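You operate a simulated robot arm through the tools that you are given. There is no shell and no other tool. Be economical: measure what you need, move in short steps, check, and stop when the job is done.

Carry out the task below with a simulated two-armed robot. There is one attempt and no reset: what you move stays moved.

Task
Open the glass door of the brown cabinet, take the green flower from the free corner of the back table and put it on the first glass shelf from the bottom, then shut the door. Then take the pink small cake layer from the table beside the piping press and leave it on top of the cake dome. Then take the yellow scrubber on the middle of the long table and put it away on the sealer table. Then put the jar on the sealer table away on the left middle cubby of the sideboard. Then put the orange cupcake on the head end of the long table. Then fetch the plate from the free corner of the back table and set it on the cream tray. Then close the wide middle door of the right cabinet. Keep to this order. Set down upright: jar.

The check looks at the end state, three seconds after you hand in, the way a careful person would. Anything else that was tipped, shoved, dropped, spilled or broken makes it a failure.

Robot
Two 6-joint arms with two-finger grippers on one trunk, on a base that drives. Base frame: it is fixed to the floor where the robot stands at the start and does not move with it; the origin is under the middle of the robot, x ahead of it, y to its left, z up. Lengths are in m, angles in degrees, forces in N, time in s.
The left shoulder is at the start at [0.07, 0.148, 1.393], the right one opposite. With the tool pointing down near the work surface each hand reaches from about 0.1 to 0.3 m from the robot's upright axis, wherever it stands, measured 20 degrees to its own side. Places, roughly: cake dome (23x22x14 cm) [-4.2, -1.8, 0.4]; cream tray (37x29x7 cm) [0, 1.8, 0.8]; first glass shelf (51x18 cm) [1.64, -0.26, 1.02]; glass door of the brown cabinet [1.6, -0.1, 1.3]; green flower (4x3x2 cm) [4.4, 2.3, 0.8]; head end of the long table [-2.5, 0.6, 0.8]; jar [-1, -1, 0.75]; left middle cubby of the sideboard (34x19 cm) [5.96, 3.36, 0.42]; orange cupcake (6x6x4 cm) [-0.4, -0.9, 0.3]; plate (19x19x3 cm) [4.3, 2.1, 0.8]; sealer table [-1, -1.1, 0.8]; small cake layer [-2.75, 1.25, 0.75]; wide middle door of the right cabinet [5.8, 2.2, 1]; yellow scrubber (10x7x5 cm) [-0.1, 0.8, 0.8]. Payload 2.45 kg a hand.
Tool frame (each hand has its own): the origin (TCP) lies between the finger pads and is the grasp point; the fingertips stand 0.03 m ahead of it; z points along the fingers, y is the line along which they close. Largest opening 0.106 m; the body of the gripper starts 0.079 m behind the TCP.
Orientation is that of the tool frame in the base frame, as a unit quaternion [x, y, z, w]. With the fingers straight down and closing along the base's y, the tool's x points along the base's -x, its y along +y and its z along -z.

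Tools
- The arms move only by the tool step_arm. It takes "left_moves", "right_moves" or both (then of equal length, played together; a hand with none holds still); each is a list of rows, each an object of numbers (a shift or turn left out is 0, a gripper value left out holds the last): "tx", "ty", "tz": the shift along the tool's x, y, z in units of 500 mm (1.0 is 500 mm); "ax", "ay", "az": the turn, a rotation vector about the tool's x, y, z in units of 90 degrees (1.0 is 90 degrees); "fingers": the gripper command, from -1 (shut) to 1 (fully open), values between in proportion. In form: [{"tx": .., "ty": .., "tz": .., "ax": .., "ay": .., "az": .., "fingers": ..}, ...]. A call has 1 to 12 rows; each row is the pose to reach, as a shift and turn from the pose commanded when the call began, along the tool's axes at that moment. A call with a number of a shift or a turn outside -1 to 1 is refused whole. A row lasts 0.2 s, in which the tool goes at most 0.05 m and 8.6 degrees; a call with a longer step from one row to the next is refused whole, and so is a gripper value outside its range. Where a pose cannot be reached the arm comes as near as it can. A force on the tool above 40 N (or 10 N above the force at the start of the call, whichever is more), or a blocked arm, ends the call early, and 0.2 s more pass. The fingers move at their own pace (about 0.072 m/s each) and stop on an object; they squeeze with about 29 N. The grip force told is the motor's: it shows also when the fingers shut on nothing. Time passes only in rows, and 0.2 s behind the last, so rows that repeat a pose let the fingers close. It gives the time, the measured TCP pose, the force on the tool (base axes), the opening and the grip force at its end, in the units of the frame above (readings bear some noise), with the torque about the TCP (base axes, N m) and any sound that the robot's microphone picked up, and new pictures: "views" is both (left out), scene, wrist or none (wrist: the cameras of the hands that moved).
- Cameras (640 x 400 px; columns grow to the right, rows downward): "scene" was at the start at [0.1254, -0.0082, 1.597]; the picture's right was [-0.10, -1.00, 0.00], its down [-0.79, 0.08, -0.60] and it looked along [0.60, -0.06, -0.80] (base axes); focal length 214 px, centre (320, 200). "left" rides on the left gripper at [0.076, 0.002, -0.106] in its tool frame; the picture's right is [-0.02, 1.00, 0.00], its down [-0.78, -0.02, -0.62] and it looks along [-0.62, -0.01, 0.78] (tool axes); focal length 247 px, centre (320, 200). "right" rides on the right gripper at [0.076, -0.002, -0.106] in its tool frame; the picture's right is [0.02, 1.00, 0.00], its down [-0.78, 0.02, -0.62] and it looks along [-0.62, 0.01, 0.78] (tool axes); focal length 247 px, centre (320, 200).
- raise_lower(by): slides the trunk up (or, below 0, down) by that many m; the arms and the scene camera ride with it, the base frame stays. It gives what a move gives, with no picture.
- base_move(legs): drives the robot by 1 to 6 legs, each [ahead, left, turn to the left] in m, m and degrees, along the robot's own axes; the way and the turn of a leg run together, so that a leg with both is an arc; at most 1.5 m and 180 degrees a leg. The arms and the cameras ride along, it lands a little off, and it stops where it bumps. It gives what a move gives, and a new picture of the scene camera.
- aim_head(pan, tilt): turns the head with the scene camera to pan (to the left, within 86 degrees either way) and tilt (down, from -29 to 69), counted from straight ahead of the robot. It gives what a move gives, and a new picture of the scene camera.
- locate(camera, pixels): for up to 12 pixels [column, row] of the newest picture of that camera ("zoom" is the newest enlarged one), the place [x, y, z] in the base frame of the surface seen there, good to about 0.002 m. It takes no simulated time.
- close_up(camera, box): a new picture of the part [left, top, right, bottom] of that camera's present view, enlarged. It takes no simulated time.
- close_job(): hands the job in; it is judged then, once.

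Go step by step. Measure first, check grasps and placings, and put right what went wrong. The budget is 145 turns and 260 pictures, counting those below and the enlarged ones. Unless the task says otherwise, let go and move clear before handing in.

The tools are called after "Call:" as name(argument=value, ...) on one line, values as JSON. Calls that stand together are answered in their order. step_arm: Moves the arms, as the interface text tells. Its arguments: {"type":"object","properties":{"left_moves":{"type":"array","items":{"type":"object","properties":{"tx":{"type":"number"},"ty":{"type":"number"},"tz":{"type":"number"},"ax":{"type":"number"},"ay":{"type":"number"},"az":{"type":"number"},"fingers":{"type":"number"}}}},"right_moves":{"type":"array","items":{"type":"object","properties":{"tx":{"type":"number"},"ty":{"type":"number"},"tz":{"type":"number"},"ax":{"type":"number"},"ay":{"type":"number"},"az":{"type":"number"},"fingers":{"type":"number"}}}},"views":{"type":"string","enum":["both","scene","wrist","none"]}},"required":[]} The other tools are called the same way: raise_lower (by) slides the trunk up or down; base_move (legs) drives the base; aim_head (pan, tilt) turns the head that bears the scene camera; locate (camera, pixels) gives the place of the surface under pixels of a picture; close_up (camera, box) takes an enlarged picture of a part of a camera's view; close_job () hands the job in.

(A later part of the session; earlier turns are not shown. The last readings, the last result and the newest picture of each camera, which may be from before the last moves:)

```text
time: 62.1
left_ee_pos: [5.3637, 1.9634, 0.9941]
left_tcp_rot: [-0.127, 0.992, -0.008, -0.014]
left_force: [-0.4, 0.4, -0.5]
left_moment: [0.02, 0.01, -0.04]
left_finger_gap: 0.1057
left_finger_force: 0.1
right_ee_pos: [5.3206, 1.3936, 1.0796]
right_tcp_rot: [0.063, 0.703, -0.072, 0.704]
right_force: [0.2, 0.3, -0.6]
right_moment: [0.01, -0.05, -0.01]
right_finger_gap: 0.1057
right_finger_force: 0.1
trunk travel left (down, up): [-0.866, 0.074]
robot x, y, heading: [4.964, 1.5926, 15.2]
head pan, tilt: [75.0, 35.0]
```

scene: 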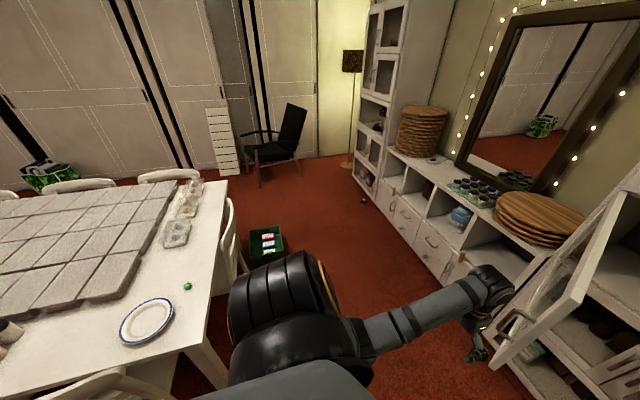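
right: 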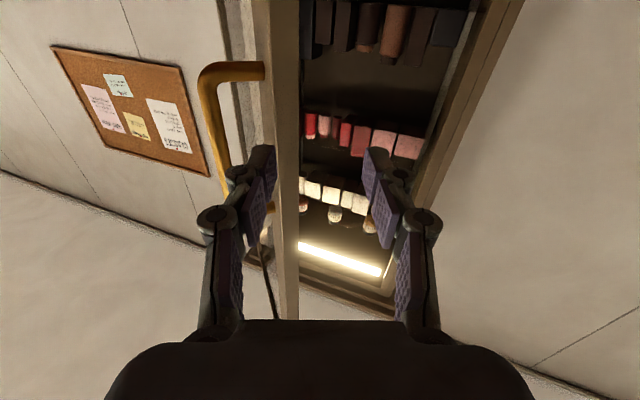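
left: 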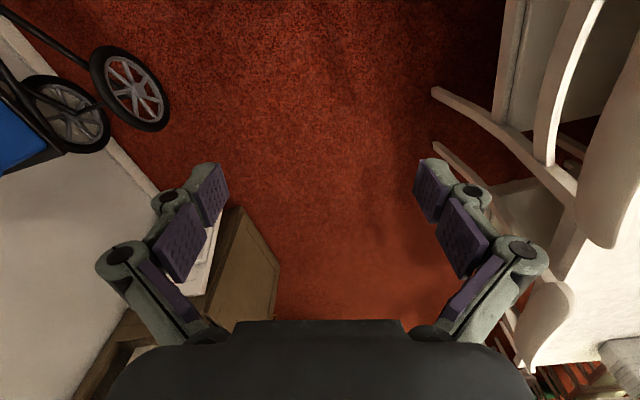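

Flower at (4.423,2.245,0.766), table end edge just beyond. I turn round and stand off the table end facing it.

Call:
base_move(legs=[[0, 0, 90], [0, 0, 90], [-0.12, -0.64, 0]])

Call:
aim_head(pan=0, tilt=50)

```text
time: 73.3
left_ee_pos: [4.5121, 1.8833, 0.9961]
left_tcp_rot: [0.993, 0.115, 0.012, -0.008]
left_force: [0.1, -0.1, 0.8]
left_moment: [-0.01, -0.02, 0.02]
left_finger_gap: 0.1059
left_finger_force: 0.1
right_ee_pos: [4.5697, 2.4498, 1.0801]
right_tcp_rot: [-0.702, 0.071, 0.704, 0.081]
right_force: [0.1, 0.2, -0.3]
right_moment: [0.03, -0.01, -0.03]
right_finger_gap: 0.1059
right_finger_force: 0.2
trunk travel left (down, up): [-0.866, 0.074]
robot x, y, heading: [4.9241, 2.2444, -165.9]
head pan, tilt: [75.0, 35.0]
```

scene: 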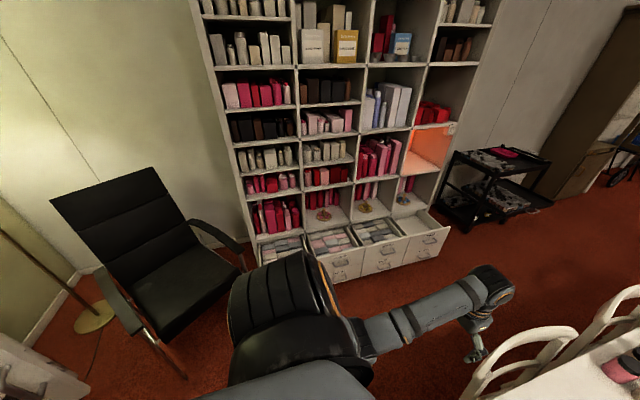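

```text
time: 74.8
left_ee_pos: [4.512, 1.8844, 0.9957]
left_tcp_rot: [0.993, 0.116, 0.012, -0.008]
left_force: [0.5, 0.0, 0.0]
left_moment: [0.0, 0.03, 0.04]
left_finger_gap: 0.1061
left_finger_force: 0.1
right_ee_pos: [4.5684, 2.4517, 1.0795]
right_tcp_rot: [-0.702, 0.072, 0.704, 0.081]
right_force: [-0.1, 0.6, -0.2]
right_moment: [-0.03, 0.0, 0.0]
right_finger_gap: 0.106
right_finger_force: 0.0
trunk travel left (down, up): [-0.866, 0.074]
robot x, y, heading: [4.9233, 2.2481, -166.2]
head pan, tilt: [0.0, 50.0]
```

scene: 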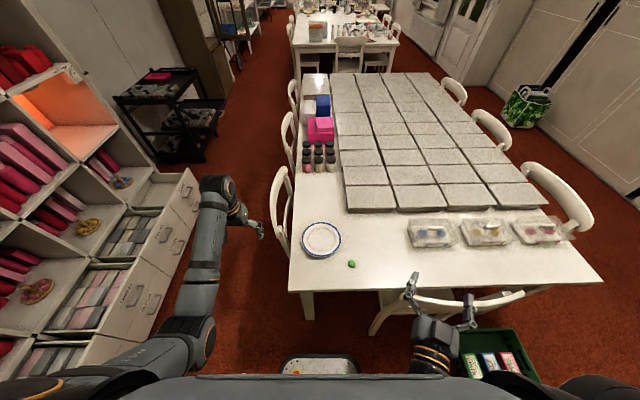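

The flower is at (351,264) and plate (321,239). I raise the idle left hand clear of the chair, and bring the right hand to a 45° downward pose above the table edge, then lower the trunk.

Call:
step_arm(right_moves=[{"tz": 0.016, "ty": 0.06, "ax": -0.039, "ay": 0.07, "az": -0.016}, {"tz": 0.032, "ty": 0.12, "ax": -0.078, "ay": 0.14, "az": -0.032}, {"tz": 0.048, "ty": 0.18, "ax": -0.117, "ay": 0.21, "az": -0.048}, {"tz": 0.064, "ty": 0.24, "ax": -0.156, "ay": 0.28, "az": -0.065}, {"tz": 0.08, "ty": 0.3, "ax": -0.195, "ay": 0.35, "az": -0.081}, {"tz": 0.096, "ty": 0.36, "ax": -0.234, "ay": 0.42, "az": -0.097}, {"tz": 0.113, "ty": 0.424, "ax": -0.274, "ay": 0.491, "az": -0.113}], left_moves=[{"tz": -0.06}, {"tz": -0.12}, {"tz": -0.18}, {"tz": -0.24}, {"tz": -0.3}, {"tz": -0.36}, {"tz": -0.4}], views="none")

Call:
raise_lower(by=-0.2)

Call:
step_arm(right_moves=[{"fingers": 0}], views="both")

```text
time: 75.4
left_ee_pos: [4.4992, 1.8721, 1.0132]
left_tcp_rot: [0.993, 0.116, 0.011, -0.008]
left_force: [0.5, -0.2, -0.1]
left_moment: [0.01, -0.01, 0.0]
left_finger_gap: 0.106
left_finger_force: 0.0
left hand out of reach, approached as far as the arm can: row 1, 2, 3
right_ee_pos: [4.5397, 2.3997, 1.0699]
right_tcp_rot: [0.778, 0.061, -0.625, -0.031]
right_force: [0.2, 0.6, -1.2]
right_moment: [-0.02, 0.0, 0.01]
right_finger_gap: 0.1059
right_finger_force: 0.0
right hand out of reach, approached as far as the arm can: row 1, 2, 3
trunk travel left (down, up): [-0.866, 0.074]
robot x, y, heading: [4.9236, 2.2455, -166.2]
head pan, tilt: [0.0, 50.0]
stopped in row 3 (right hand): the arm was blocked; the commanded pose is now the measured one
```

```text
time: 77.6
left_ee_pos: [4.499, 1.8715, 0.815]
left_tcp_rot: [0.993, 0.115, 0.011, -0.007]
left_force: [0.0, 0.0, 0.7]
left_moment: [0.01, -0.04, 0.01]
left_finger_gap: 0.1062
left_finger_force: 0.1
right_ee_pos: [4.5422, 2.3997, 0.8698]
right_tcp_rot: [0.777, 0.059, -0.626, -0.032]
right_force: [-0.6, 0.5, -1.1]
right_moment: [0.0, 0.0, 0.0]
right_finger_gap: 0.1063
right_finger_force: 0.0
trunk travel left (down, up): [-0.666, 0.274]
robot x, y, heading: [4.919, 2.2464, -165.9]
head pan, tilt: [0.0, 50.0]
```

```text
time: 78.0
left_ee_pos: [4.4992, 1.8711, 0.8139]
left_tcp_rot: [0.993, 0.115, 0.012, -0.008]
left_force: [0.0, -0.6, 0.2]
left_moment: [-0.03, -0.02, 0.01]
left_finger_gap: 0.106
left_finger_force: 0.1
right_ee_pos: [4.5413, 2.4005, 0.8706]
right_tcp_rot: [0.778, 0.06, -0.625, -0.032]
right_force: [0.0, -0.5, 1.0]
right_moment: [-0.07, 0.02, 0.0]
right_finger_gap: 0.0557
right_finger_force: 0.7
trunk travel left (down, up): [-0.666, 0.274]
robot x, y, heading: [4.9217, 2.2466, -165.8]
head pan, tilt: [0.0, 50.0]
```

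scene: 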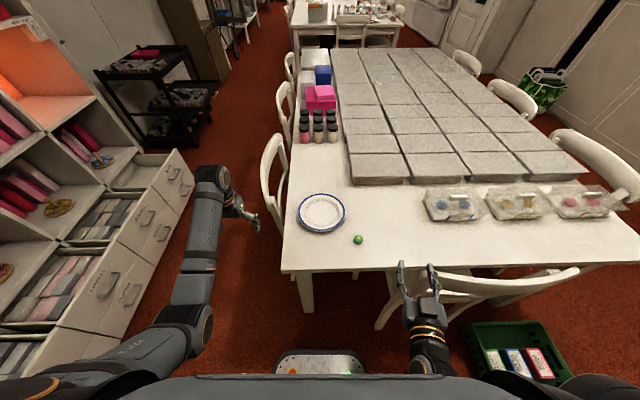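
right: 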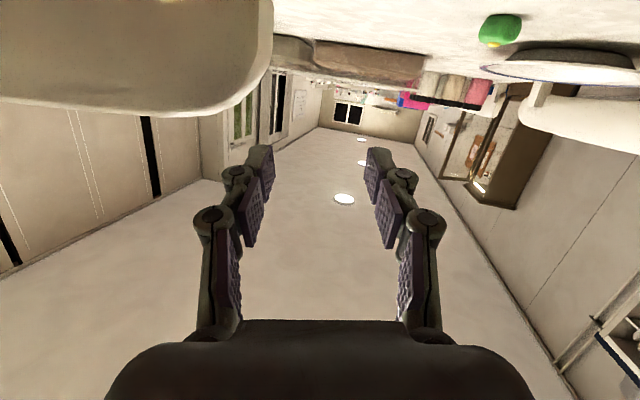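

The arm balked at the left-yaw; the right hand is at (4.54,2.40,0.87) pitched 13°. I keep this yaw, shift left over the flower line and pitch down only.

Call:
step_arm(right_moves=[{"ty": 0.06}, {"ty": 0.12}, {"ty": 0.2}, {"ty": 0.26}, {"ty": 0.305, "ay": 0.07}, {"ty": 0.305, "ay": 0.15}, {"ty": 0.305, "ay": 0.23}, {"ty": 0.305, "ay": 0.31}, {"ty": 0.305, "ay": 0.39}, {"ty": 0.305, "ay": 0.44}], views="wrist")

```text
time: 79.2
left_ee_pos: [4.4989, 1.8707, 0.8146]
left_tcp_rot: [0.993, 0.115, 0.01, -0.007]
left_force: [0.8, -0.3, -0.2]
left_moment: [0.02, -0.02, 0.01]
left_finger_gap: 0.106
left_finger_force: 0.1
right_ee_pos: [4.5198, 2.364, 0.7957]
right_tcp_rot: [0.796, 0.15, -0.585, -0.039]
right_force: [0.1, -0.7, 0.0]
right_moment: [0.02, 0.0, -0.01]
right_finger_gap: 0.0527
right_finger_force: 0.1
right hand out of reach, approached as far as the arm can: row 1, 2, 3, 4, 5, 6
trunk travel left (down, up): [-0.666, 0.274]
robot x, y, heading: [4.9228, 2.2406, -166.1]
head pan, tilt: [0.0, 50.0]
stopped in row 6 (right hand): the arm was blocked; the commanded pose is now the measured one
```

right: 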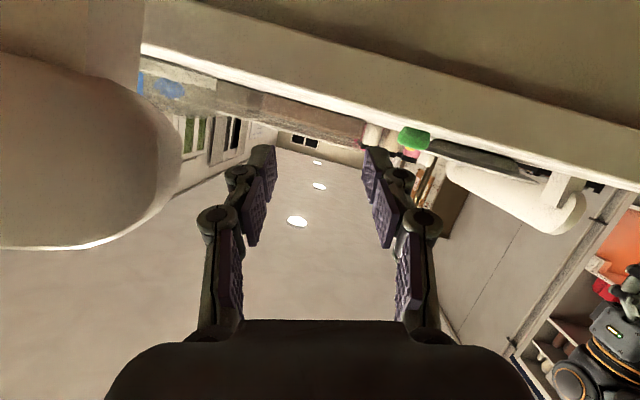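

The arm was folded too close to the body. I raise the trunk, back the base off, and extend forward to the known good region before pitching.

Call:
raise_lower(by=0.2)

Call:
step_arm(right_moves=[{"tz": 0.08}, {"tz": 0.16}, {"tz": 0.24}, {"tz": 0.32}], views="wrist")

```text
time: 81.4
left_ee_pos: [4.499, 1.872, 1.014]
left_tcp_rot: [0.993, 0.115, 0.011, -0.007]
left_force: [0.3, 0.2, 0.3]
left_moment: [0.0, 0.02, 0.03]
left_finger_gap: 0.1061
left_finger_force: 0.2
right_ee_pos: [4.5181, 2.3633, 0.9961]
right_tcp_rot: [0.795, 0.15, -0.586, -0.038]
right_force: [-0.6, 0.3, -0.4]
right_moment: [0.0, 0.01, 0.01]
right_finger_gap: 0.0528
right_finger_force: 0.1
trunk travel left (down, up): [-0.866, 0.074]
robot x, y, heading: [4.924, 2.2489, -166.2]
head pan, tilt: [0.0, 50.0]
```

```text
time: 82.4
left_ee_pos: [4.4968, 1.8718, 1.0135]
left_tcp_rot: [0.993, 0.114, 0.013, -0.007]
left_force: [0.1, -0.3, -0.4]
left_moment: [-0.01, -0.03, 0.04]
left_finger_gap: 0.106
left_finger_force: 0.1
right_ee_pos: [4.3633, 2.3444, 0.9481]
right_tcp_rot: [0.797, 0.148, -0.584, -0.039]
right_force: [-0.7, -0.3, 0.1]
right_moment: [-0.03, 0.01, 0.0]
right_finger_gap: 0.0528
right_finger_force: 0.0
right hand out of reach, approached as far as the arm can: row 1, 2
trunk travel left (down, up): [-0.866, 0.074]
robot x, y, heading: [4.9243, 2.2493, -165.8]
head pan, tilt: [0.0, 50.0]
```

right: 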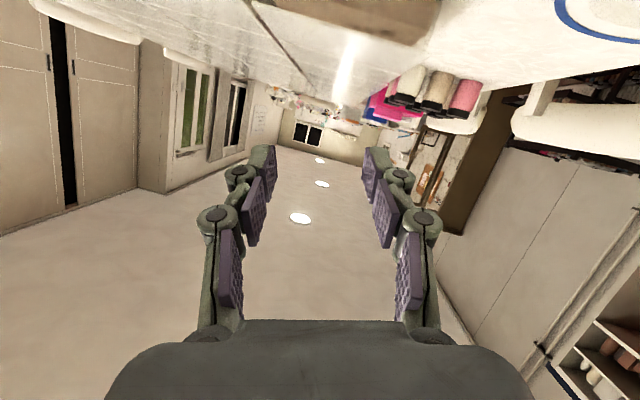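

Now reachable again. I pitch down in place by about 42°.

Call:
step_arm(right_moves=[{"ay": 0.08}, {"ay": 0.16}, {"ay": 0.24}, {"ay": 0.32}, {"ay": 0.4}, {"ay": 0.47}], views="wrist")

```text
time: 83.8
left_ee_pos: [4.4987, 1.8715, 1.0138]
left_tcp_rot: [0.993, 0.115, 0.011, -0.007]
left_force: [-0.3, -0.3, 0.1]
left_moment: [0.01, -0.03, -0.05]
left_finger_gap: 0.106
left_finger_force: 0.0
right_ee_pos: [4.3668, 2.3437, 0.9458]
right_tcp_rot: [0.954, 0.126, -0.258, -0.089]
right_force: [0.4, 0.2, -0.6]
right_moment: [0.05, 0.01, -0.03]
right_finger_gap: 0.0529
right_finger_force: 0.0
trunk travel left (down, up): [-0.866, 0.074]
robot x, y, heading: [4.9241, 2.2434, -165.9]
head pan, tilt: [0.0, 50.0]
```

right: 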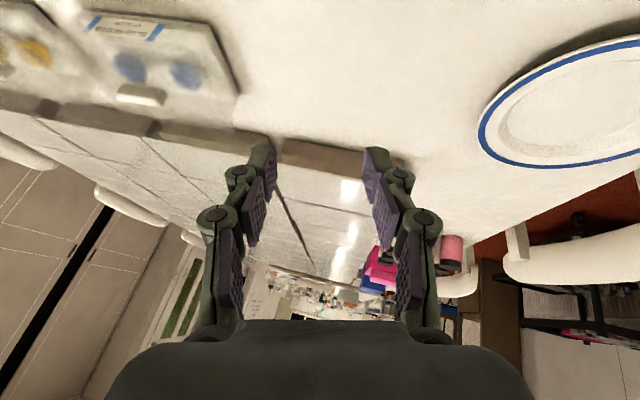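

Tool is pitched ~58° but rolled a bit; I level the roll (az +0.3) and move to above the flower.

Call:
step_arm(right_moves=[{"tx": 0.03, "ty": 0.05, "tz": 0.015, "az": 0.08}, {"tx": 0.07, "ty": 0.12, "tz": 0.03, "az": 0.16}, {"tx": 0.11, "ty": 0.19, "tz": 0.05, "az": 0.23}, {"tx": 0.146, "ty": 0.264, "tz": 0.072, "az": 0.296}], views="both")

```text
time: 84.6
left_ee_pos: [4.4986, 1.8721, 1.0157]
left_tcp_rot: [0.993, 0.115, 0.011, -0.007]
left_force: [0.2, -0.6, 1.2]
left_moment: [0.03, -0.02, -0.04]
left_finger_gap: 0.1059
left_finger_force: 0.1
right_ee_pos: [4.3905, 2.3563, 0.8836]
right_tcp_rot: [0.945, -0.006, -0.303, -0.122]
right_force: [0.5, 0.9, -0.9]
right_moment: [0.0, -0.01, 0.03]
right_finger_gap: 0.0527
right_finger_force: 0.1
right hand out of reach, approached as far as the arm can: row 4
trunk travel left (down, up): [-0.866, 0.074]
robot x, y, heading: [4.9233, 2.246, -166.1]
head pan, tilt: [0.0, 50.0]
stopped in row 4 (right hand): the arm was blocked; the commanded pose is now the measured one
```

scene: 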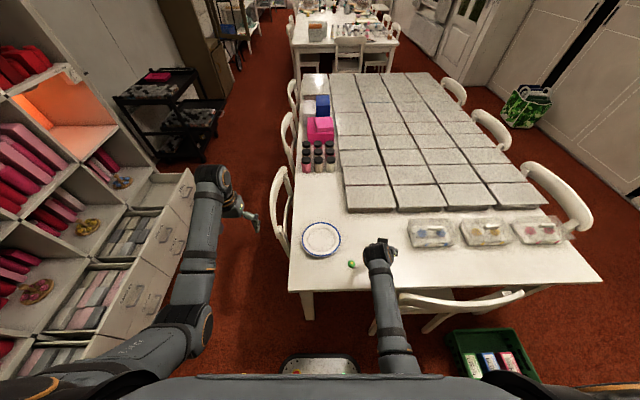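
right: 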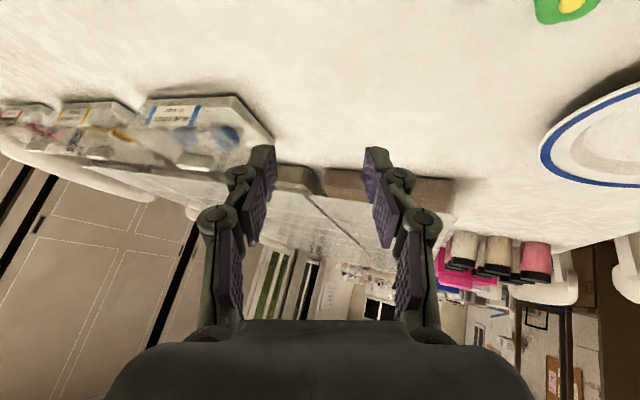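

The right hand can't reach far inward; the base and trunk will do the positioning instead. I set the right tool straight down at its known good spot (0.47 ahead, 0.23 right).

Call:
step_arm(right_moves=[{"tx": -0.023, "ty": -0.009, "tz": -0.031, "ax": -0.041, "ay": 0.074, "az": -0.031}, {"tx": -0.046, "ty": -0.018, "tz": -0.062, "ax": -0.082, "ay": 0.149, "az": -0.063}, {"tx": -0.069, "ty": -0.027, "tz": -0.093, "ax": -0.123, "ay": 0.223, "az": -0.095}, {"tx": -0.092, "ty": -0.036, "tz": -0.124, "ax": -0.164, "ay": 0.297, "az": -0.126}, {"tx": -0.115, "ty": -0.045, "tz": -0.157, "ax": -0.205, "ay": 0.372, "az": -0.158}], views="none")

Call:
base_move(legs=[[0, 0.1, 0]])

Call:
step_arm(right_moves=[{"fingers": 0.2}], views="wrist")

```text
time: 85.8
left_ee_pos: [4.4983, 1.8721, 1.0137]
left_tcp_rot: [0.993, 0.114, 0.011, -0.007]
left_force: [0.8, -0.3, 0.9]
left_moment: [0.02, 0.04, 0.01]
left_finger_gap: 0.106
left_finger_force: 0.1
right_ee_pos: [4.3874, 2.3548, 0.9826]
right_tcp_rot: [0.993, 0.121, 0.002, 0.0]
right_force: [0.0, -0.2, -0.1]
right_moment: [-0.03, -0.03, -0.03]
right_finger_gap: 0.0526
right_finger_force: 0.1
trunk travel left (down, up): [-0.866, 0.074]
robot x, y, heading: [4.923, 2.2474, -166.3]
head pan, tilt: [0.0, 50.0]
```

```text
time: 87.0
left_ee_pos: [4.5211, 1.7775, 1.015]
left_tcp_rot: [0.993, 0.115, 0.012, -0.007]
left_force: [-0.2, -0.2, 0.7]
left_moment: [-0.02, 0.02, -0.01]
left_finger_gap: 0.1061
left_finger_force: 0.1
right_ee_pos: [4.4108, 2.262, 0.9826]
right_tcp_rot: [0.993, 0.121, 0.0, 0.0]
right_force: [-0.5, 0.5, 0.2]
right_moment: [-0.01, -0.01, 0.03]
right_finger_gap: 0.053
right_finger_force: 0.2
trunk travel left (down, up): [-0.866, 0.074]
robot x, y, heading: [4.9468, 2.1508, -166.2]
head pan, tilt: [0.0, 50.0]
```

scene: 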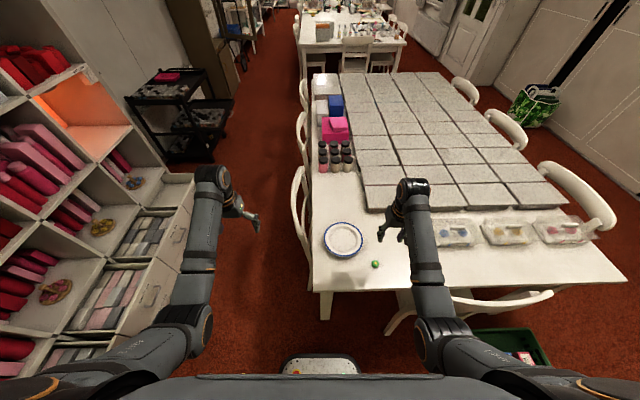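

```text
time: 87.4
left_ee_pos: [4.5212, 1.7777, 1.0153]
left_tcp_rot: [0.993, 0.115, 0.012, -0.007]
left_force: [0.2, 0.2, -0.6]
left_moment: [-0.04, -0.01, -0.02]
left_finger_gap: 0.106
left_finger_force: 0.1
right_ee_pos: [4.4124, 2.2615, 0.9825]
right_tcp_rot: [0.993, 0.121, 0.001, 0.0]
right_force: [0.9, -0.2, -0.2]
right_moment: [-0.02, -0.04, 0.03]
right_finger_gap: 0.0635
right_finger_force: 0.0
trunk travel left (down, up): [-0.866, 0.074]
robot x, y, heading: [4.9499, 2.152, -166.0]
head pan, tilt: [0.0, 50.0]
```

right: 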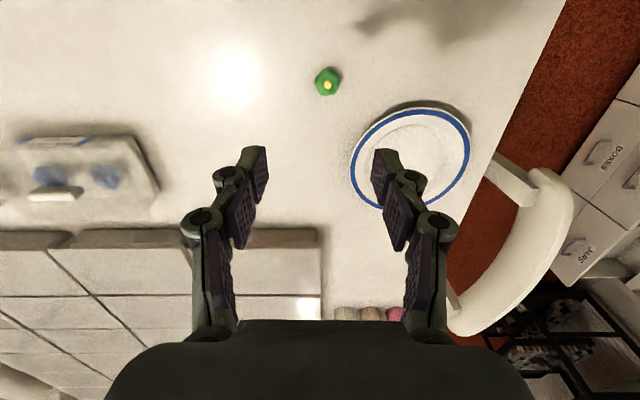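

The tool is straight down; flower at (328,81) in the hand picture. I locate it and the plate for later.

Call:
locate(camera="right", pixels=[[328, 82], [316, 82], [340, 82], [328, 95], [328, 68], [412, 155], [470, 145], [352, 180], [425, 108], [400, 208]])

Call:
close_up(camera="right", box=[280, 40, 380, 120])

```text
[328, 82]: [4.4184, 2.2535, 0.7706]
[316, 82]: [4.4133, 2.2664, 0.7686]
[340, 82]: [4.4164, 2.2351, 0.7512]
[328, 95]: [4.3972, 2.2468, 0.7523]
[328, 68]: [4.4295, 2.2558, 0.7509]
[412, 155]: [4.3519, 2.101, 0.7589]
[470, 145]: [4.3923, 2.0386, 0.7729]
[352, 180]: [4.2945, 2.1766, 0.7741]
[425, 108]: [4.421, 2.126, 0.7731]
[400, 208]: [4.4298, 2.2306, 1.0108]
```

```text
5.00 times, centred on (330, 80) of right
```

zoom: 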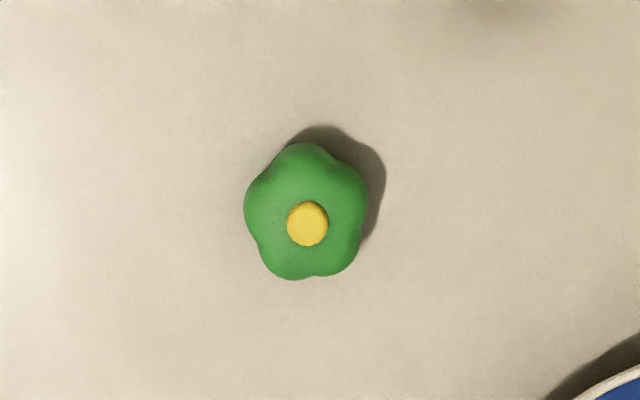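

The flower centre is (4.416,2.252). I lower the trunk 0.18, then go the last bit by arm and grip.

Call:
raise_lower(by=-0.18)

Call:
step_arm(right_moves=[{"ty": 0.02, "tx": 0.004}, {"ty": 0.02, "tx": 0.004, "tz": 0.036}, {"ty": 0.02, "tx": 0.004, "tz": 0.036, "fingers": -1}, {"ty": 0.02, "tx": 0.004, "tz": 0.036, "fingers": -1}, {"ty": 0.02, "tx": 0.004, "tz": 0.036, "fingers": -1}], views="wrist")

```text
time: 89.4
left_ee_pos: [4.5225, 1.7764, 0.8335]
left_tcp_rot: [0.993, 0.116, 0.01, -0.007]
left_force: [0.0, -0.7, 0.2]
left_moment: [0.01, 0.01, -0.01]
left_finger_gap: 0.106
left_finger_force: 0.0
right_ee_pos: [4.4114, 2.2591, 0.8035]
right_tcp_rot: [0.993, 0.121, 0.0, -0.001]
right_force: [-0.5, -0.7, 0.0]
right_moment: [0.01, 0.03, -0.01]
right_finger_gap: 0.0635
right_finger_force: 0.0
trunk travel left (down, up): [-0.686, 0.254]
robot x, y, heading: [4.9451, 2.1549, -165.9]
head pan, tilt: [0.0, 50.0]
```

```text
time: 90.6
left_ee_pos: [4.5218, 1.7771, 0.8347]
left_tcp_rot: [0.993, 0.116, 0.011, -0.008]
left_force: [0.0, -0.5, 0.4]
left_moment: [0.02, 0.01, 0.01]
left_finger_gap: 0.106
left_finger_force: 0.0
right_ee_pos: [4.4154, 2.2503, 0.7841]
right_tcp_rot: [0.993, 0.121, 0.0, -0.001]
right_force: [0.7, -0.2, -0.4]
right_moment: [0.01, 0.01, 0.02]
right_finger_gap: 0.0278
right_finger_force: 28.7
trunk travel left (down, up): [-0.686, 0.254]
robot x, y, heading: [4.9469, 2.1515, -166.2]
head pan, tilt: [0.0, 50.0]
```

right: 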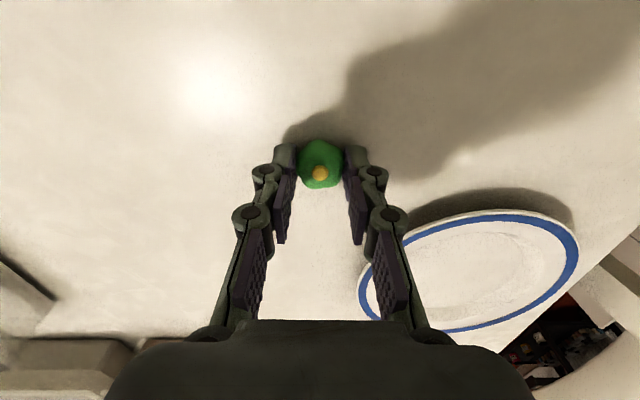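

The flower is gripped (gap 0.028). I lift by raising the trunk and drive back to the aisle and along it toward the brown cabinet.

Call:
raise_lower(by=0.2)

Call:
base_move(legs=[[-0.02, 0.48, -1], [1.3, 0, 0], [1.3, 0, 0]])

```text
time: 92.7
left_ee_pos: [4.5216, 1.7768, 1.0341]
left_tcp_rot: [0.993, 0.114, 0.011, -0.007]
left_force: [-0.3, 1.0, 0.0]
left_moment: [0.05, 0.0, 0.0]
left_finger_gap: 0.1058
left_finger_force: 0.1
right_ee_pos: [4.4161, 2.2511, 0.9847]
right_tcp_rot: [0.993, 0.121, 0.0, -0.001]
right_force: [0.2, -0.3, 0.1]
right_moment: [0.05, 0.0, -0.03]
right_finger_gap: 0.0274
right_finger_force: 28.9
trunk travel left (down, up): [-0.886, 0.054]
robot x, y, heading: [4.9459, 2.1496, -166.0]
head pan, tilt: [0.0, 50.0]
```

```text
time: 107.8
left_ee_pos: [2.1168, 0.7785, 1.0337]
left_tcp_rot: [0.995, 0.103, 0.01, -0.007]
left_force: [-0.2, 0.6, -0.4]
left_moment: [0.03, -0.01, 0.01]
left_finger_gap: 0.1058
left_finger_force: 0.1
right_ee_pos: [2.023, 1.2538, 0.9841]
right_tcp_rot: [0.994, 0.11, 0.001, -0.001]
right_force: [0.0, -0.1, -0.7]
right_moment: [-0.01, 0.06, 0.0]
right_finger_gap: 0.0278
right_finger_force: 28.7
trunk travel left (down, up): [-0.886, 0.054]
robot x, y, heading: [2.551, 1.1424, -167.1]
head pan, tilt: [0.0, 50.0]
```

scene: 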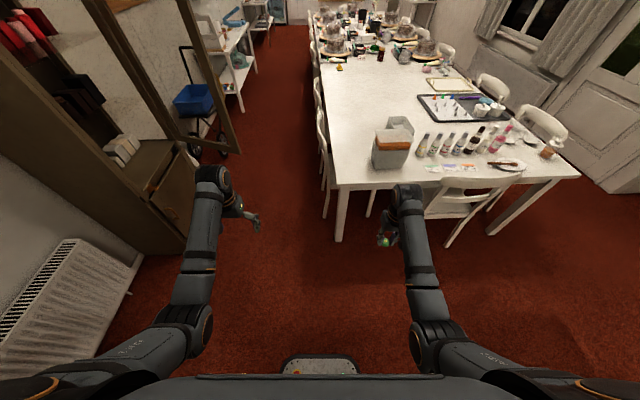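

The door is still open and the flower held. I turn toward the cabinet first, then shift sideways to the approach point.

Call:
base_move(legs=[[0, 0, 82], [0.3, -0.7, 0]])

Call:
step_arm(right_moves=[{"ay": -0.09, "tz": -0.02}, {"ay": -0.18, "tz": -0.05}, {"ay": -0.27, "tz": -0.08}, {"ay": -0.36, "tz": -0.1}, {"ay": -0.45, "tz": -0.12}, {"ay": -0.54, "tz": -0.14}, {"ay": -0.63, "tz": -0.15}, {"ay": -0.7, "tz": -0.16}], views="both")

```text
time: 115.3
left_ee_pos: [2.1667, 0.3186, 1.0354]
left_tcp_rot: [0.691, 0.723, 0.003, -0.012]
left_force: [-0.1, -0.1, 0.2]
left_moment: [-0.01, 0.02, 0.02]
left_finger_gap: 0.1059
left_finger_force: 0.0
right_ee_pos: [1.6801, 0.3018, 0.9844]
right_tcp_rot: [0.687, 0.726, 0.0, -0.001]
right_force: [0.1, 0.3, -1.0]
right_moment: [-0.01, 0.0, 0.02]
right_finger_gap: 0.028
right_finger_force: 28.6
trunk travel left (down, up): [-0.886, 0.054]
robot x, y, heading: [1.8767, 0.8083, -86.8]
head pan, tilt: [0.0, 50.0]
```

scene: 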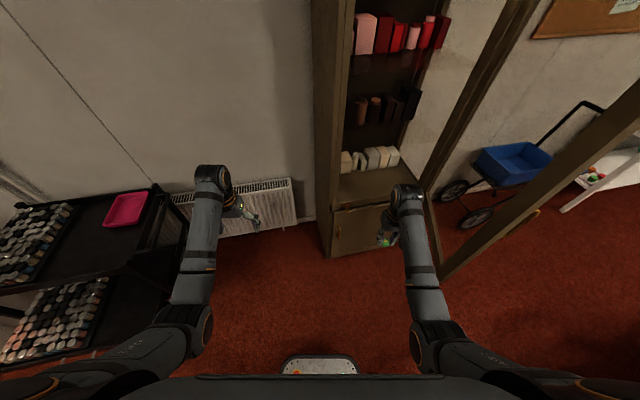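

```text
time: 117.2
left_ee_pos: [2.1664, 0.319, 1.0334]
left_tcp_rot: [0.691, 0.722, 0.004, -0.013]
left_force: [0.2, 0.8, -0.6]
left_moment: [0.01, 0.02, 0.01]
left_finger_gap: 0.1059
left_finger_force: 0.1
right_ee_pos: [1.682, 0.3014, 1.0649]
right_tcp_rot: [0.585, 0.62, -0.359, 0.38]
right_force: [0.0, -0.2, -0.9]
right_moment: [0.03, -0.04, 0.0]
right_finger_gap: 0.0279
right_finger_force: 28.9
trunk travel left (down, up): [-0.886, 0.054]
robot x, y, heading: [1.8746, 0.8039, -86.8]
head pan, tilt: [0.0, 50.0]
```

scene: 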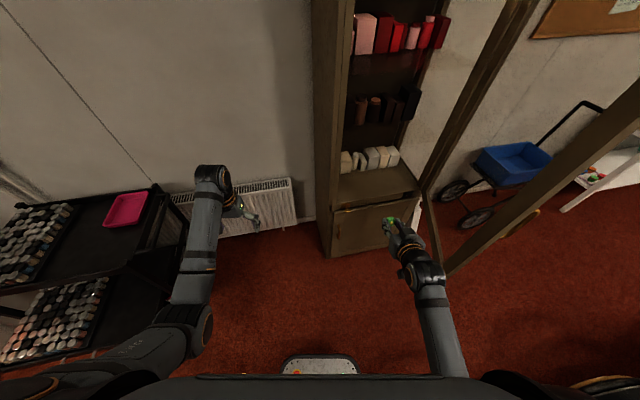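
right: 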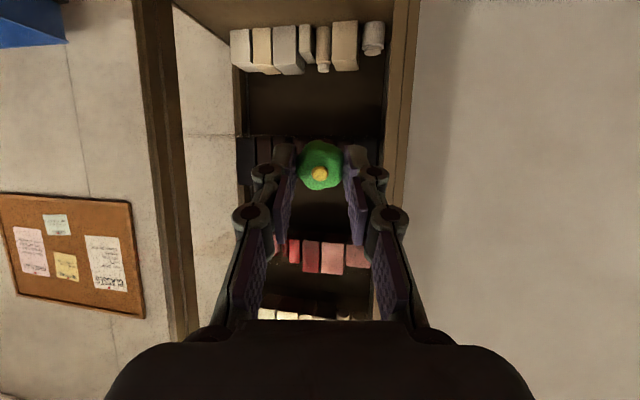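

The hand is pitched 27° down, aimed into the opening. I check the shelf height using the hand camera (dark boxes around (245,155), shelf edge row ~136).

Call:
close_up(camera="right", box=[220, 60, 420, 220])

Call:
locate(camera="right", pixels=[[250, 133], [250, 138], [250, 142], [262, 150], [340, 139], [370, 150], [300, 130], [395, 135], [237, 145], [175, 200], [410, 100]])

Call:
locate(camera="scene", pixels=[[360, 125], [375, 122], [392, 120], [408, 118], [345, 122], [418, 118], [376, 98]])

```text
2.50 times, centred on (320, 140) of right
```

zoom: 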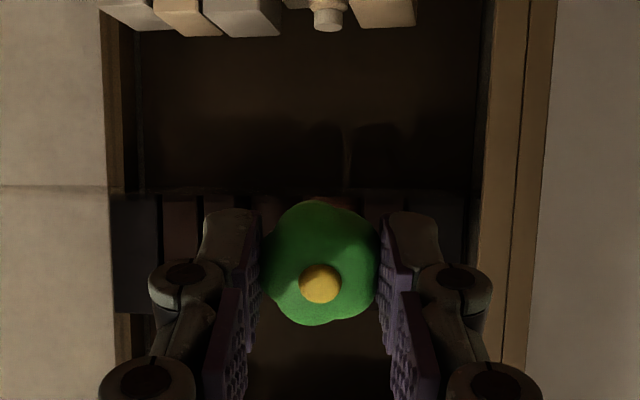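

```text
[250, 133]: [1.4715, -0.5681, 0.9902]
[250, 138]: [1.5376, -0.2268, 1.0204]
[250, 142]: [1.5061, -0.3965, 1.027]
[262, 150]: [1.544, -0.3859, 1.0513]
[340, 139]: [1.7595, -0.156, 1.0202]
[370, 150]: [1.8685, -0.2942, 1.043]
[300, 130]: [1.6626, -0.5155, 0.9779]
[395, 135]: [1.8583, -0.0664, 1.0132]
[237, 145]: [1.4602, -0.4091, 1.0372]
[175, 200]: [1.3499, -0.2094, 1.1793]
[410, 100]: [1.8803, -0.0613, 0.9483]
```

```text
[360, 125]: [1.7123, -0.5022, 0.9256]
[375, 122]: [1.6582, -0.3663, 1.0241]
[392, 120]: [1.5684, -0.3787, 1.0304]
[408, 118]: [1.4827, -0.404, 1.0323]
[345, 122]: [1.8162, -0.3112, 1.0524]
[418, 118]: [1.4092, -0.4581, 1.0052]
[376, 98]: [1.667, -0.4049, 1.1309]
```

Shelf top is z 1.020 with front edge at about y -0.18 at x 1.68; boxes start at y -0.37. I steepen the hand to ~50°, raise 0.04 and drive in.

Call:
step_arm(right_moves=[{"ay": 0.09}, {"ay": 0.18}, {"ay": 0.25}], views="none")

Call:
raise_lower(by=0.045)

Call:
base_move(legs=[[0.33, 0, 0]])

Call:
step_arm(right_moves=[{"tz": 0.0}], views="wrist")

```text
time: 118.0
left_ee_pos: [2.1661, 0.3171, 1.0339]
left_tcp_rot: [0.691, 0.723, 0.003, -0.013]
left_force: [-1.0, -0.2, -0.3]
left_moment: [0.03, 0.03, 0.02]
left_finger_gap: 0.1064
left_finger_force: 0.0
right_ee_pos: [1.6818, 0.302, 1.0641]
right_tcp_rot: [0.644, 0.683, -0.236, 0.249]
right_force: [-0.3, -0.2, -0.1]
right_moment: [0.02, -0.02, -0.02]
right_finger_gap: 0.0279
right_finger_force: 29.2
trunk travel left (down, up): [-0.886, 0.054]
robot x, y, heading: [1.8763, 0.8044, -86.6]
head pan, tilt: [0.0, 50.0]
```

```text
time: 118.8
left_ee_pos: [2.167, 0.3184, 1.0791]
left_tcp_rot: [0.691, 0.723, 0.004, -0.014]
left_force: [-0.6, 0.5, 0.5]
left_moment: [0.01, -0.02, -0.02]
left_finger_gap: 0.106
left_finger_force: 0.1
right_ee_pos: [1.6817, 0.2995, 1.1077]
right_tcp_rot: [0.644, 0.682, -0.238, 0.251]
right_force: [0.5, -0.2, -0.2]
right_moment: [-0.02, -0.02, -0.02]
right_finger_gap: 0.028
right_finger_force: 28.9
trunk travel left (down, up): [-0.931, 0.009]
robot x, y, heading: [1.8766, 0.8046, -86.5]
head pan, tilt: [0.0, 50.0]
```

```text
time: 121.0
left_ee_pos: [2.1846, -0.0033, 1.0807]
left_tcp_rot: [0.692, 0.722, 0.003, -0.013]
left_force: [0.3, 0.4, 0.5]
left_moment: [-0.05, -0.03, -0.03]
left_finger_gap: 0.106
left_finger_force: 0.1
right_ee_pos: [1.6999, -0.02, 1.1097]
right_tcp_rot: [0.645, 0.681, -0.239, 0.251]
right_force: [1.0, 0.0, -0.6]
right_moment: [-0.01, 0.01, -0.03]
right_finger_gap: 0.0277
right_finger_force: 28.8
trunk travel left (down, up): [-0.931, 0.009]
robot x, y, heading: [1.8928, 0.478, -86.6]
head pan, tilt: [0.0, 50.0]
```

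scene: 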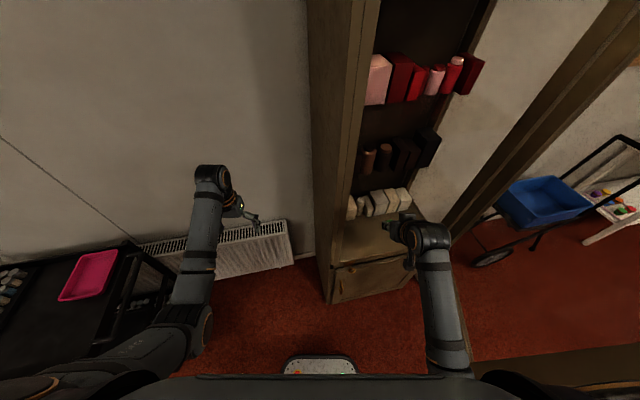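

```text
time: 121.4
left_ee_pos: [2.1843, -0.0059, 1.0795]
left_tcp_rot: [0.692, 0.722, 0.005, -0.014]
left_force: [-0.6, 1.0, 0.6]
left_moment: [-0.02, -0.01, 0.0]
left_finger_gap: 0.1062
left_finger_force: 0.0
right_ee_pos: [1.6991, -0.0221, 1.1097]
right_tcp_rot: [0.646, 0.681, -0.238, 0.249]
right_force: [0.1, 0.0, -0.5]
right_moment: [-0.02, -0.01, 0.01]
right_finger_gap: 0.0278
right_finger_force: 29.5
trunk travel left (down, up): [-0.931, 0.009]
robot x, y, heading: [1.893, 0.4797, -86.5]
head pan, tilt: [0.0, 50.0]
```

right: 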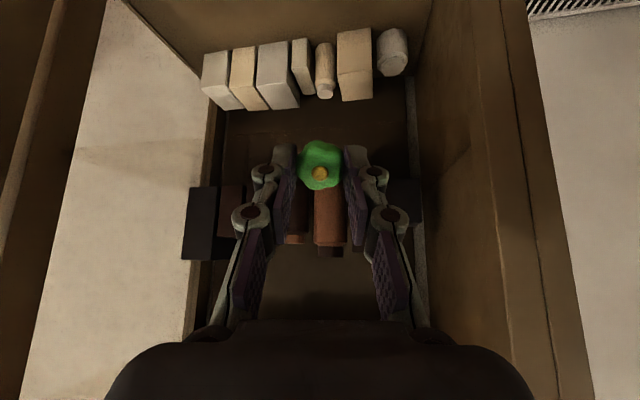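

Hand is centred in the opening. Base forward 0.09 then arm forward 0.115 at constant height.

Call:
base_move(legs=[[0.09, 0, 0]])

Call:
step_arm(right_moves=[{"tz": 0.05, "tx": -0.058}, {"tz": 0.1, "tx": -0.117}, {"tz": 0.15, "tx": -0.176}], views="both")

```text
time: 122.5
left_ee_pos: [2.1907, -0.0921, 1.0808]
left_tcp_rot: [0.692, 0.722, 0.003, -0.012]
left_force: [0.7, -1.1, 0.7]
left_moment: [-0.04, 0.04, 0.01]
left_finger_gap: 0.1061
left_finger_force: 0.2
right_ee_pos: [1.7043, -0.1087, 1.1115]
right_tcp_rot: [0.643, 0.682, -0.239, 0.253]
right_force: [0.5, -0.2, 0.4]
right_moment: [-0.03, 0.0, 0.04]
right_finger_gap: 0.0278
right_finger_force: 29.2
trunk travel left (down, up): [-0.931, 0.009]
robot x, y, heading: [1.9033, 0.3897, -86.7]
head pan, tilt: [0.0, 50.0]
```

scene: 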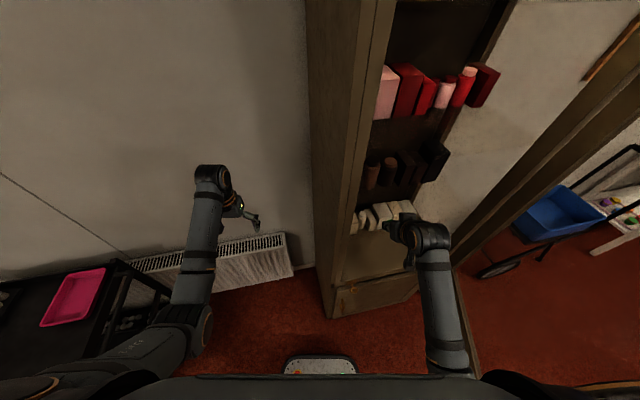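

```text
time: 123.3
left_ee_pos: [2.1906, -0.0983, 1.078]
left_tcp_rot: [0.691, 0.722, 0.004, -0.014]
left_force: [0.8, -0.2, -0.4]
left_moment: [0.07, 0.03, -0.02]
left_finger_gap: 0.1063
left_finger_force: 0.0
right_ee_pos: [1.7111, -0.2303, 1.1078]
right_tcp_rot: [0.645, 0.683, -0.236, 0.249]
right_force: [-0.2, -1.1, -0.5]
right_moment: [-0.01, -0.01, 0.0]
right_finger_gap: 0.0275
right_finger_force: 29.3
trunk travel left (down, up): [-0.931, 0.009]
robot x, y, heading: [1.9038, 0.389, -86.6]
head pan, tilt: [0.0, 50.0]
```

scene: 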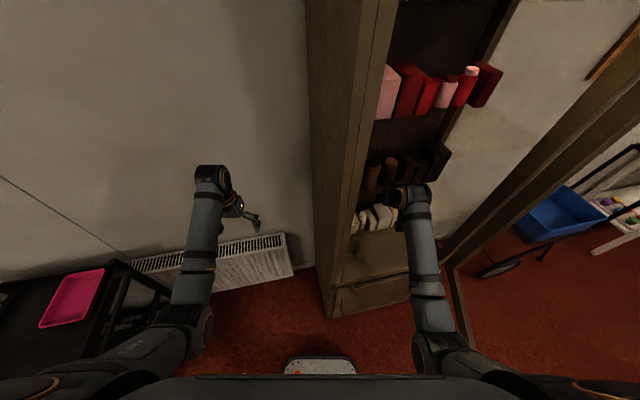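
right: 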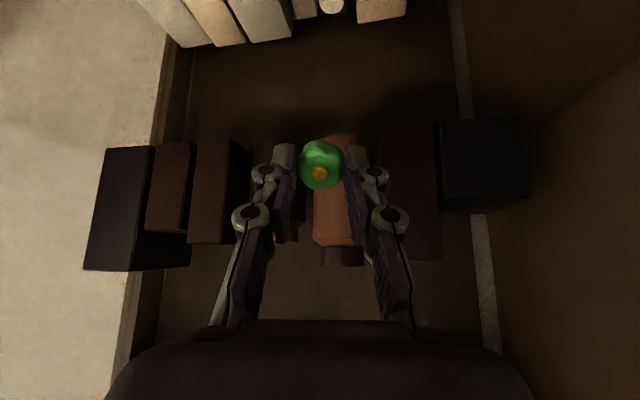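

Over the shelf. I lower 0.045 with the trunk and check contact, then release.

Call:
raise_lower(by=-0.046)

Call:
step_arm(right_moves=[{"fingers": -1}], views="wrist")

```text
time: 124.2
left_ee_pos: [2.1892, -0.0956, 1.034]
left_tcp_rot: [0.692, 0.722, 0.004, -0.012]
left_force: [-0.4, 0.6, 0.4]
left_moment: [-0.04, -0.03, -0.03]
left_finger_gap: 0.1063
left_finger_force: 0.1
right_ee_pos: [1.7094, -0.2258, 1.0638]
right_tcp_rot: [0.644, 0.683, -0.238, 0.251]
right_force: [0.3, -0.1, 1.1]
right_moment: [0.02, -0.02, 0.0]
right_finger_gap: 0.0279
right_finger_force: 29.0
trunk travel left (down, up): [-0.885, 0.055]
robot x, y, heading: [1.9014, 0.3894, -86.5]
head pan, tilt: [0.0, 50.0]
```

```text
time: 124.6
left_ee_pos: [2.1898, -0.0977, 1.033]
left_tcp_rot: [0.692, 0.722, 0.004, -0.014]
left_force: [0.2, 0.6, 0.4]
left_moment: [-0.02, 0.03, 0.03]
left_finger_gap: 0.1058
left_finger_force: 0.1
right_ee_pos: [1.7108, -0.2281, 1.0626]
right_tcp_rot: [0.645, 0.682, -0.237, 0.25]
right_force: [0.5, 0.2, 0.5]
right_moment: [-0.01, 0.01, 0.02]
right_finger_gap: 0.028
right_finger_force: 30.1
trunk travel left (down, up): [-0.885, 0.055]
robot x, y, heading: [1.9028, 0.3863, -86.8]
head pan, tilt: [0.0, 50.0]
```

right: 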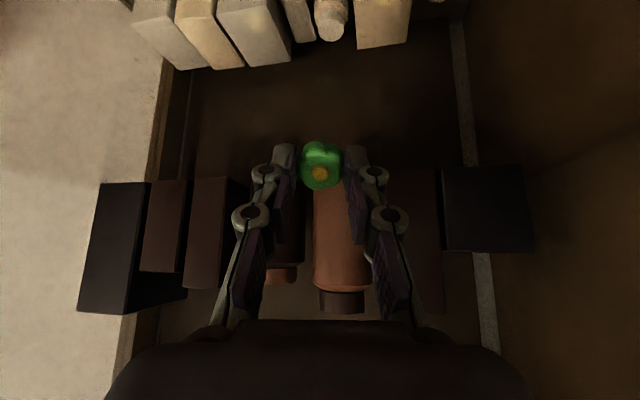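

Just above the shelf; lower 6 mm more, and open.

Call:
step_arm(right_moves=[{"tz": 0.005, "tx": 0.004, "fingers": -1}, {"tz": 0.009, "tx": 0.008, "fingers": -1}, {"tz": 0.009, "tx": 0.008, "fingers": -0.1}, {"tz": 0.009, "tx": 0.008, "fingers": -0.1}, {"tz": 0.009, "tx": 0.008, "fingers": -0.1}], views="wrist")

```text
time: 125.8
left_ee_pos: [2.1901, -0.0963, 1.0336]
left_tcp_rot: [0.691, 0.723, 0.003, -0.013]
left_force: [-0.4, -0.8, 0.1]
left_moment: [-0.02, 0.0, -0.01]
left_finger_gap: 0.1061
left_finger_force: 0.0
right_ee_pos: [1.7103, -0.2262, 1.0557]
right_tcp_rot: [0.644, 0.682, -0.237, 0.251]
right_force: [0.0, -0.1, -0.3]
right_moment: [-0.03, 0.02, -0.01]
right_finger_gap: 0.0476
right_finger_force: 0.2
trunk travel left (down, up): [-0.885, 0.055]
robot x, y, heading: [1.8989, 0.3892, -86.7]
head pan, tilt: [0.0, 50.0]
```

right: 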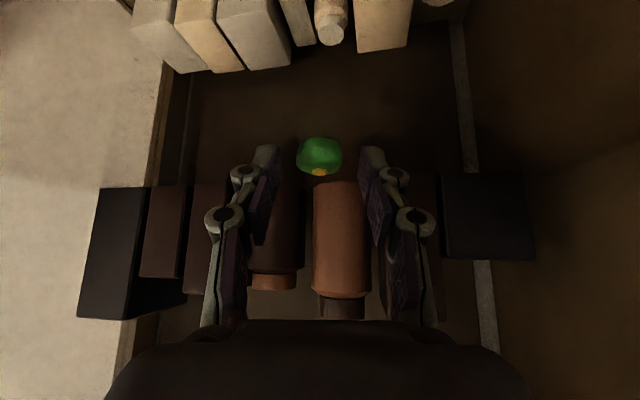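

The flower sits on the shelf. I withdraw backward and verify.

Call:
step_arm(right_moves=[{"tz": -0.05}, {"tz": -0.1}, {"tz": -0.15, "tx": 0.058}, {"tz": -0.2, "tx": 0.117}, {"tz": -0.25, "tx": 0.176}], views="wrist")

Call:
locate(camera="right", pixels=[[320, 120]])

```text
time: 127.0
left_ee_pos: [2.1907, -0.0942, 1.0344]
left_tcp_rot: [0.692, 0.722, 0.003, -0.012]
left_force: [0.8, -0.3, -0.8]
left_moment: [-0.03, -0.01, 0.02]
left_finger_gap: 0.1061
left_finger_force: 0.0
right_ee_pos: [1.7006, -0.0773, 1.097]
right_tcp_rot: [0.644, 0.682, -0.238, 0.251]
right_force: [-0.2, 0.3, 0.0]
right_moment: [-0.03, -0.01, 0.0]
right_finger_gap: 0.0477
right_finger_force: 0.0
trunk travel left (down, up): [-0.885, 0.055]
robot x, y, heading: [1.9032, 0.3866, -86.4]
head pan, tilt: [0.0, 50.0]
```

right: 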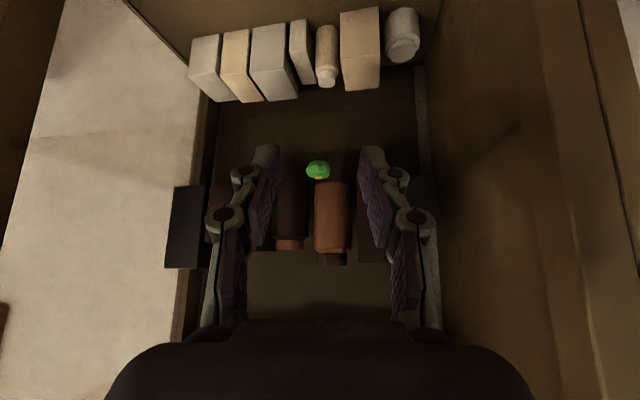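

```text
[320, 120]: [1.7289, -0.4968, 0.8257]
```

The flower stays on the shelf at (318,170). I back out of the cabinet, turning 20° right to bring the hand around to the outside of the door.

Call:
locate(camera="right", pixels=[[318, 170], [312, 168]])

Call:
base_move(legs=[[-0.42, 0, 0], [0, 0, -20]])

Call:
aim_head(pan=0, tilt=45)

```text
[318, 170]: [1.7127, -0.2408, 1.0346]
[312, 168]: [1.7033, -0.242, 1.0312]
```

```text
time: 130.6
left_ee_pos: [1.9882, 0.2589, 1.033]
left_tcp_rot: [0.804, 0.595, 0.006, -0.012]
left_force: [0.4, -0.5, -0.3]
left_moment: [0.01, 0.01, 0.0]
left_finger_gap: 0.1061
left_finger_force: 0.0
right_ee_pos: [1.5337, 0.4381, 1.0946]
right_tcp_rot: [0.75, 0.563, -0.277, 0.207]
right_force: [0.1, -0.2, -0.1]
right_moment: [0.0, -0.02, 0.02]
right_finger_gap: 0.0479
right_finger_force: 0.1
trunk travel left (down, up): [-0.885, 0.055]
robot x, y, heading: [1.8766, 0.8163, -106.2]
head pan, tilt: [0.0, 50.0]
```

scene: 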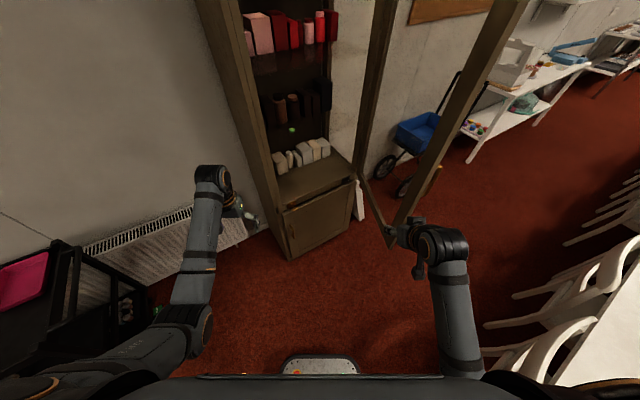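

```text
time: 131.3
left_ee_pos: [1.9874, 0.2579, 1.0335]
left_tcp_rot: [0.804, 0.594, 0.006, -0.012]
left_force: [-0.3, -0.3, 0.1]
left_moment: [0.0, 0.01, 0.01]
left_finger_gap: 0.1059
left_finger_force: 0.0
right_ee_pos: [1.5329, 0.4393, 1.0959]
right_tcp_rot: [0.751, 0.563, -0.277, 0.207]
right_force: [-0.7, 0.4, 0.3]
right_moment: [-0.02, 0.03, 0.0]
right_finger_gap: 0.0476
right_finger_force: 0.2
trunk travel left (down, up): [-0.885, 0.055]
robot x, y, heading: [1.8788, 0.8124, -106.2]
head pan, tilt: [0.0, 45.0]
```

scene: 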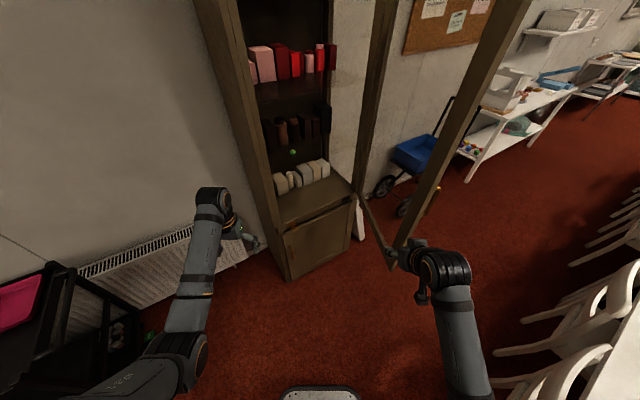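

Flower confirmed on the shelf (z≈1.034). The door's free stile runs (520,20)-(400,245); I locate it.

Call:
locate(camera="scene", pixels=[[515, 30], [470, 110], [440, 160], [415, 205], [436, 190], [380, 230]])

Call:
step_arm(right_moves=[{"ty": -0.09}, {"ty": -0.18}, {"ty": -0.27}, {"ty": -0.36}, {"ty": -0.45}, {"ty": -0.5}], views="scene")

```text
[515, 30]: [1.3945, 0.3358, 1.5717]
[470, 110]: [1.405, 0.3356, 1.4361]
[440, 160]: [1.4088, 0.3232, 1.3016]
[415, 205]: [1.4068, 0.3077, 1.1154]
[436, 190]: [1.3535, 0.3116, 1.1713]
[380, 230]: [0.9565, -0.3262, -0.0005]
```

```text
time: 132.7
left_ee_pos: [1.9868, 0.2571, 1.0326]
left_tcp_rot: [0.804, 0.595, 0.006, -0.013]
left_force: [-0.4, -0.3, -0.8]
left_moment: [0.03, 0.03, 0.01]
left_finger_gap: 0.106
left_finger_force: 0.0
right_ee_pos: [1.3781, 0.4597, 1.0611]
right_tcp_rot: [0.751, 0.563, -0.276, 0.206]
right_force: [-0.8, -0.2, 0.3]
right_moment: [-0.01, -0.03, -0.05]
right_finger_gap: 0.0476
right_finger_force: 0.1
right hand out of reach, approached as far as the arm can: row 3, 4, 5, 6
trunk travel left (down, up): [-0.885, 0.055]
robot x, y, heading: [1.8784, 0.8111, -106.2]
head pan, tilt: [0.0, 45.0]
```

scene: 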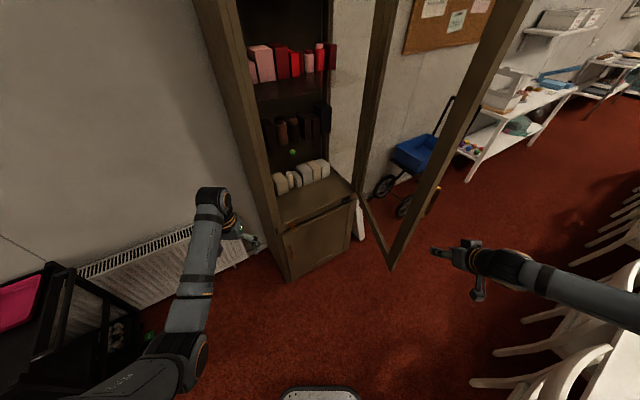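

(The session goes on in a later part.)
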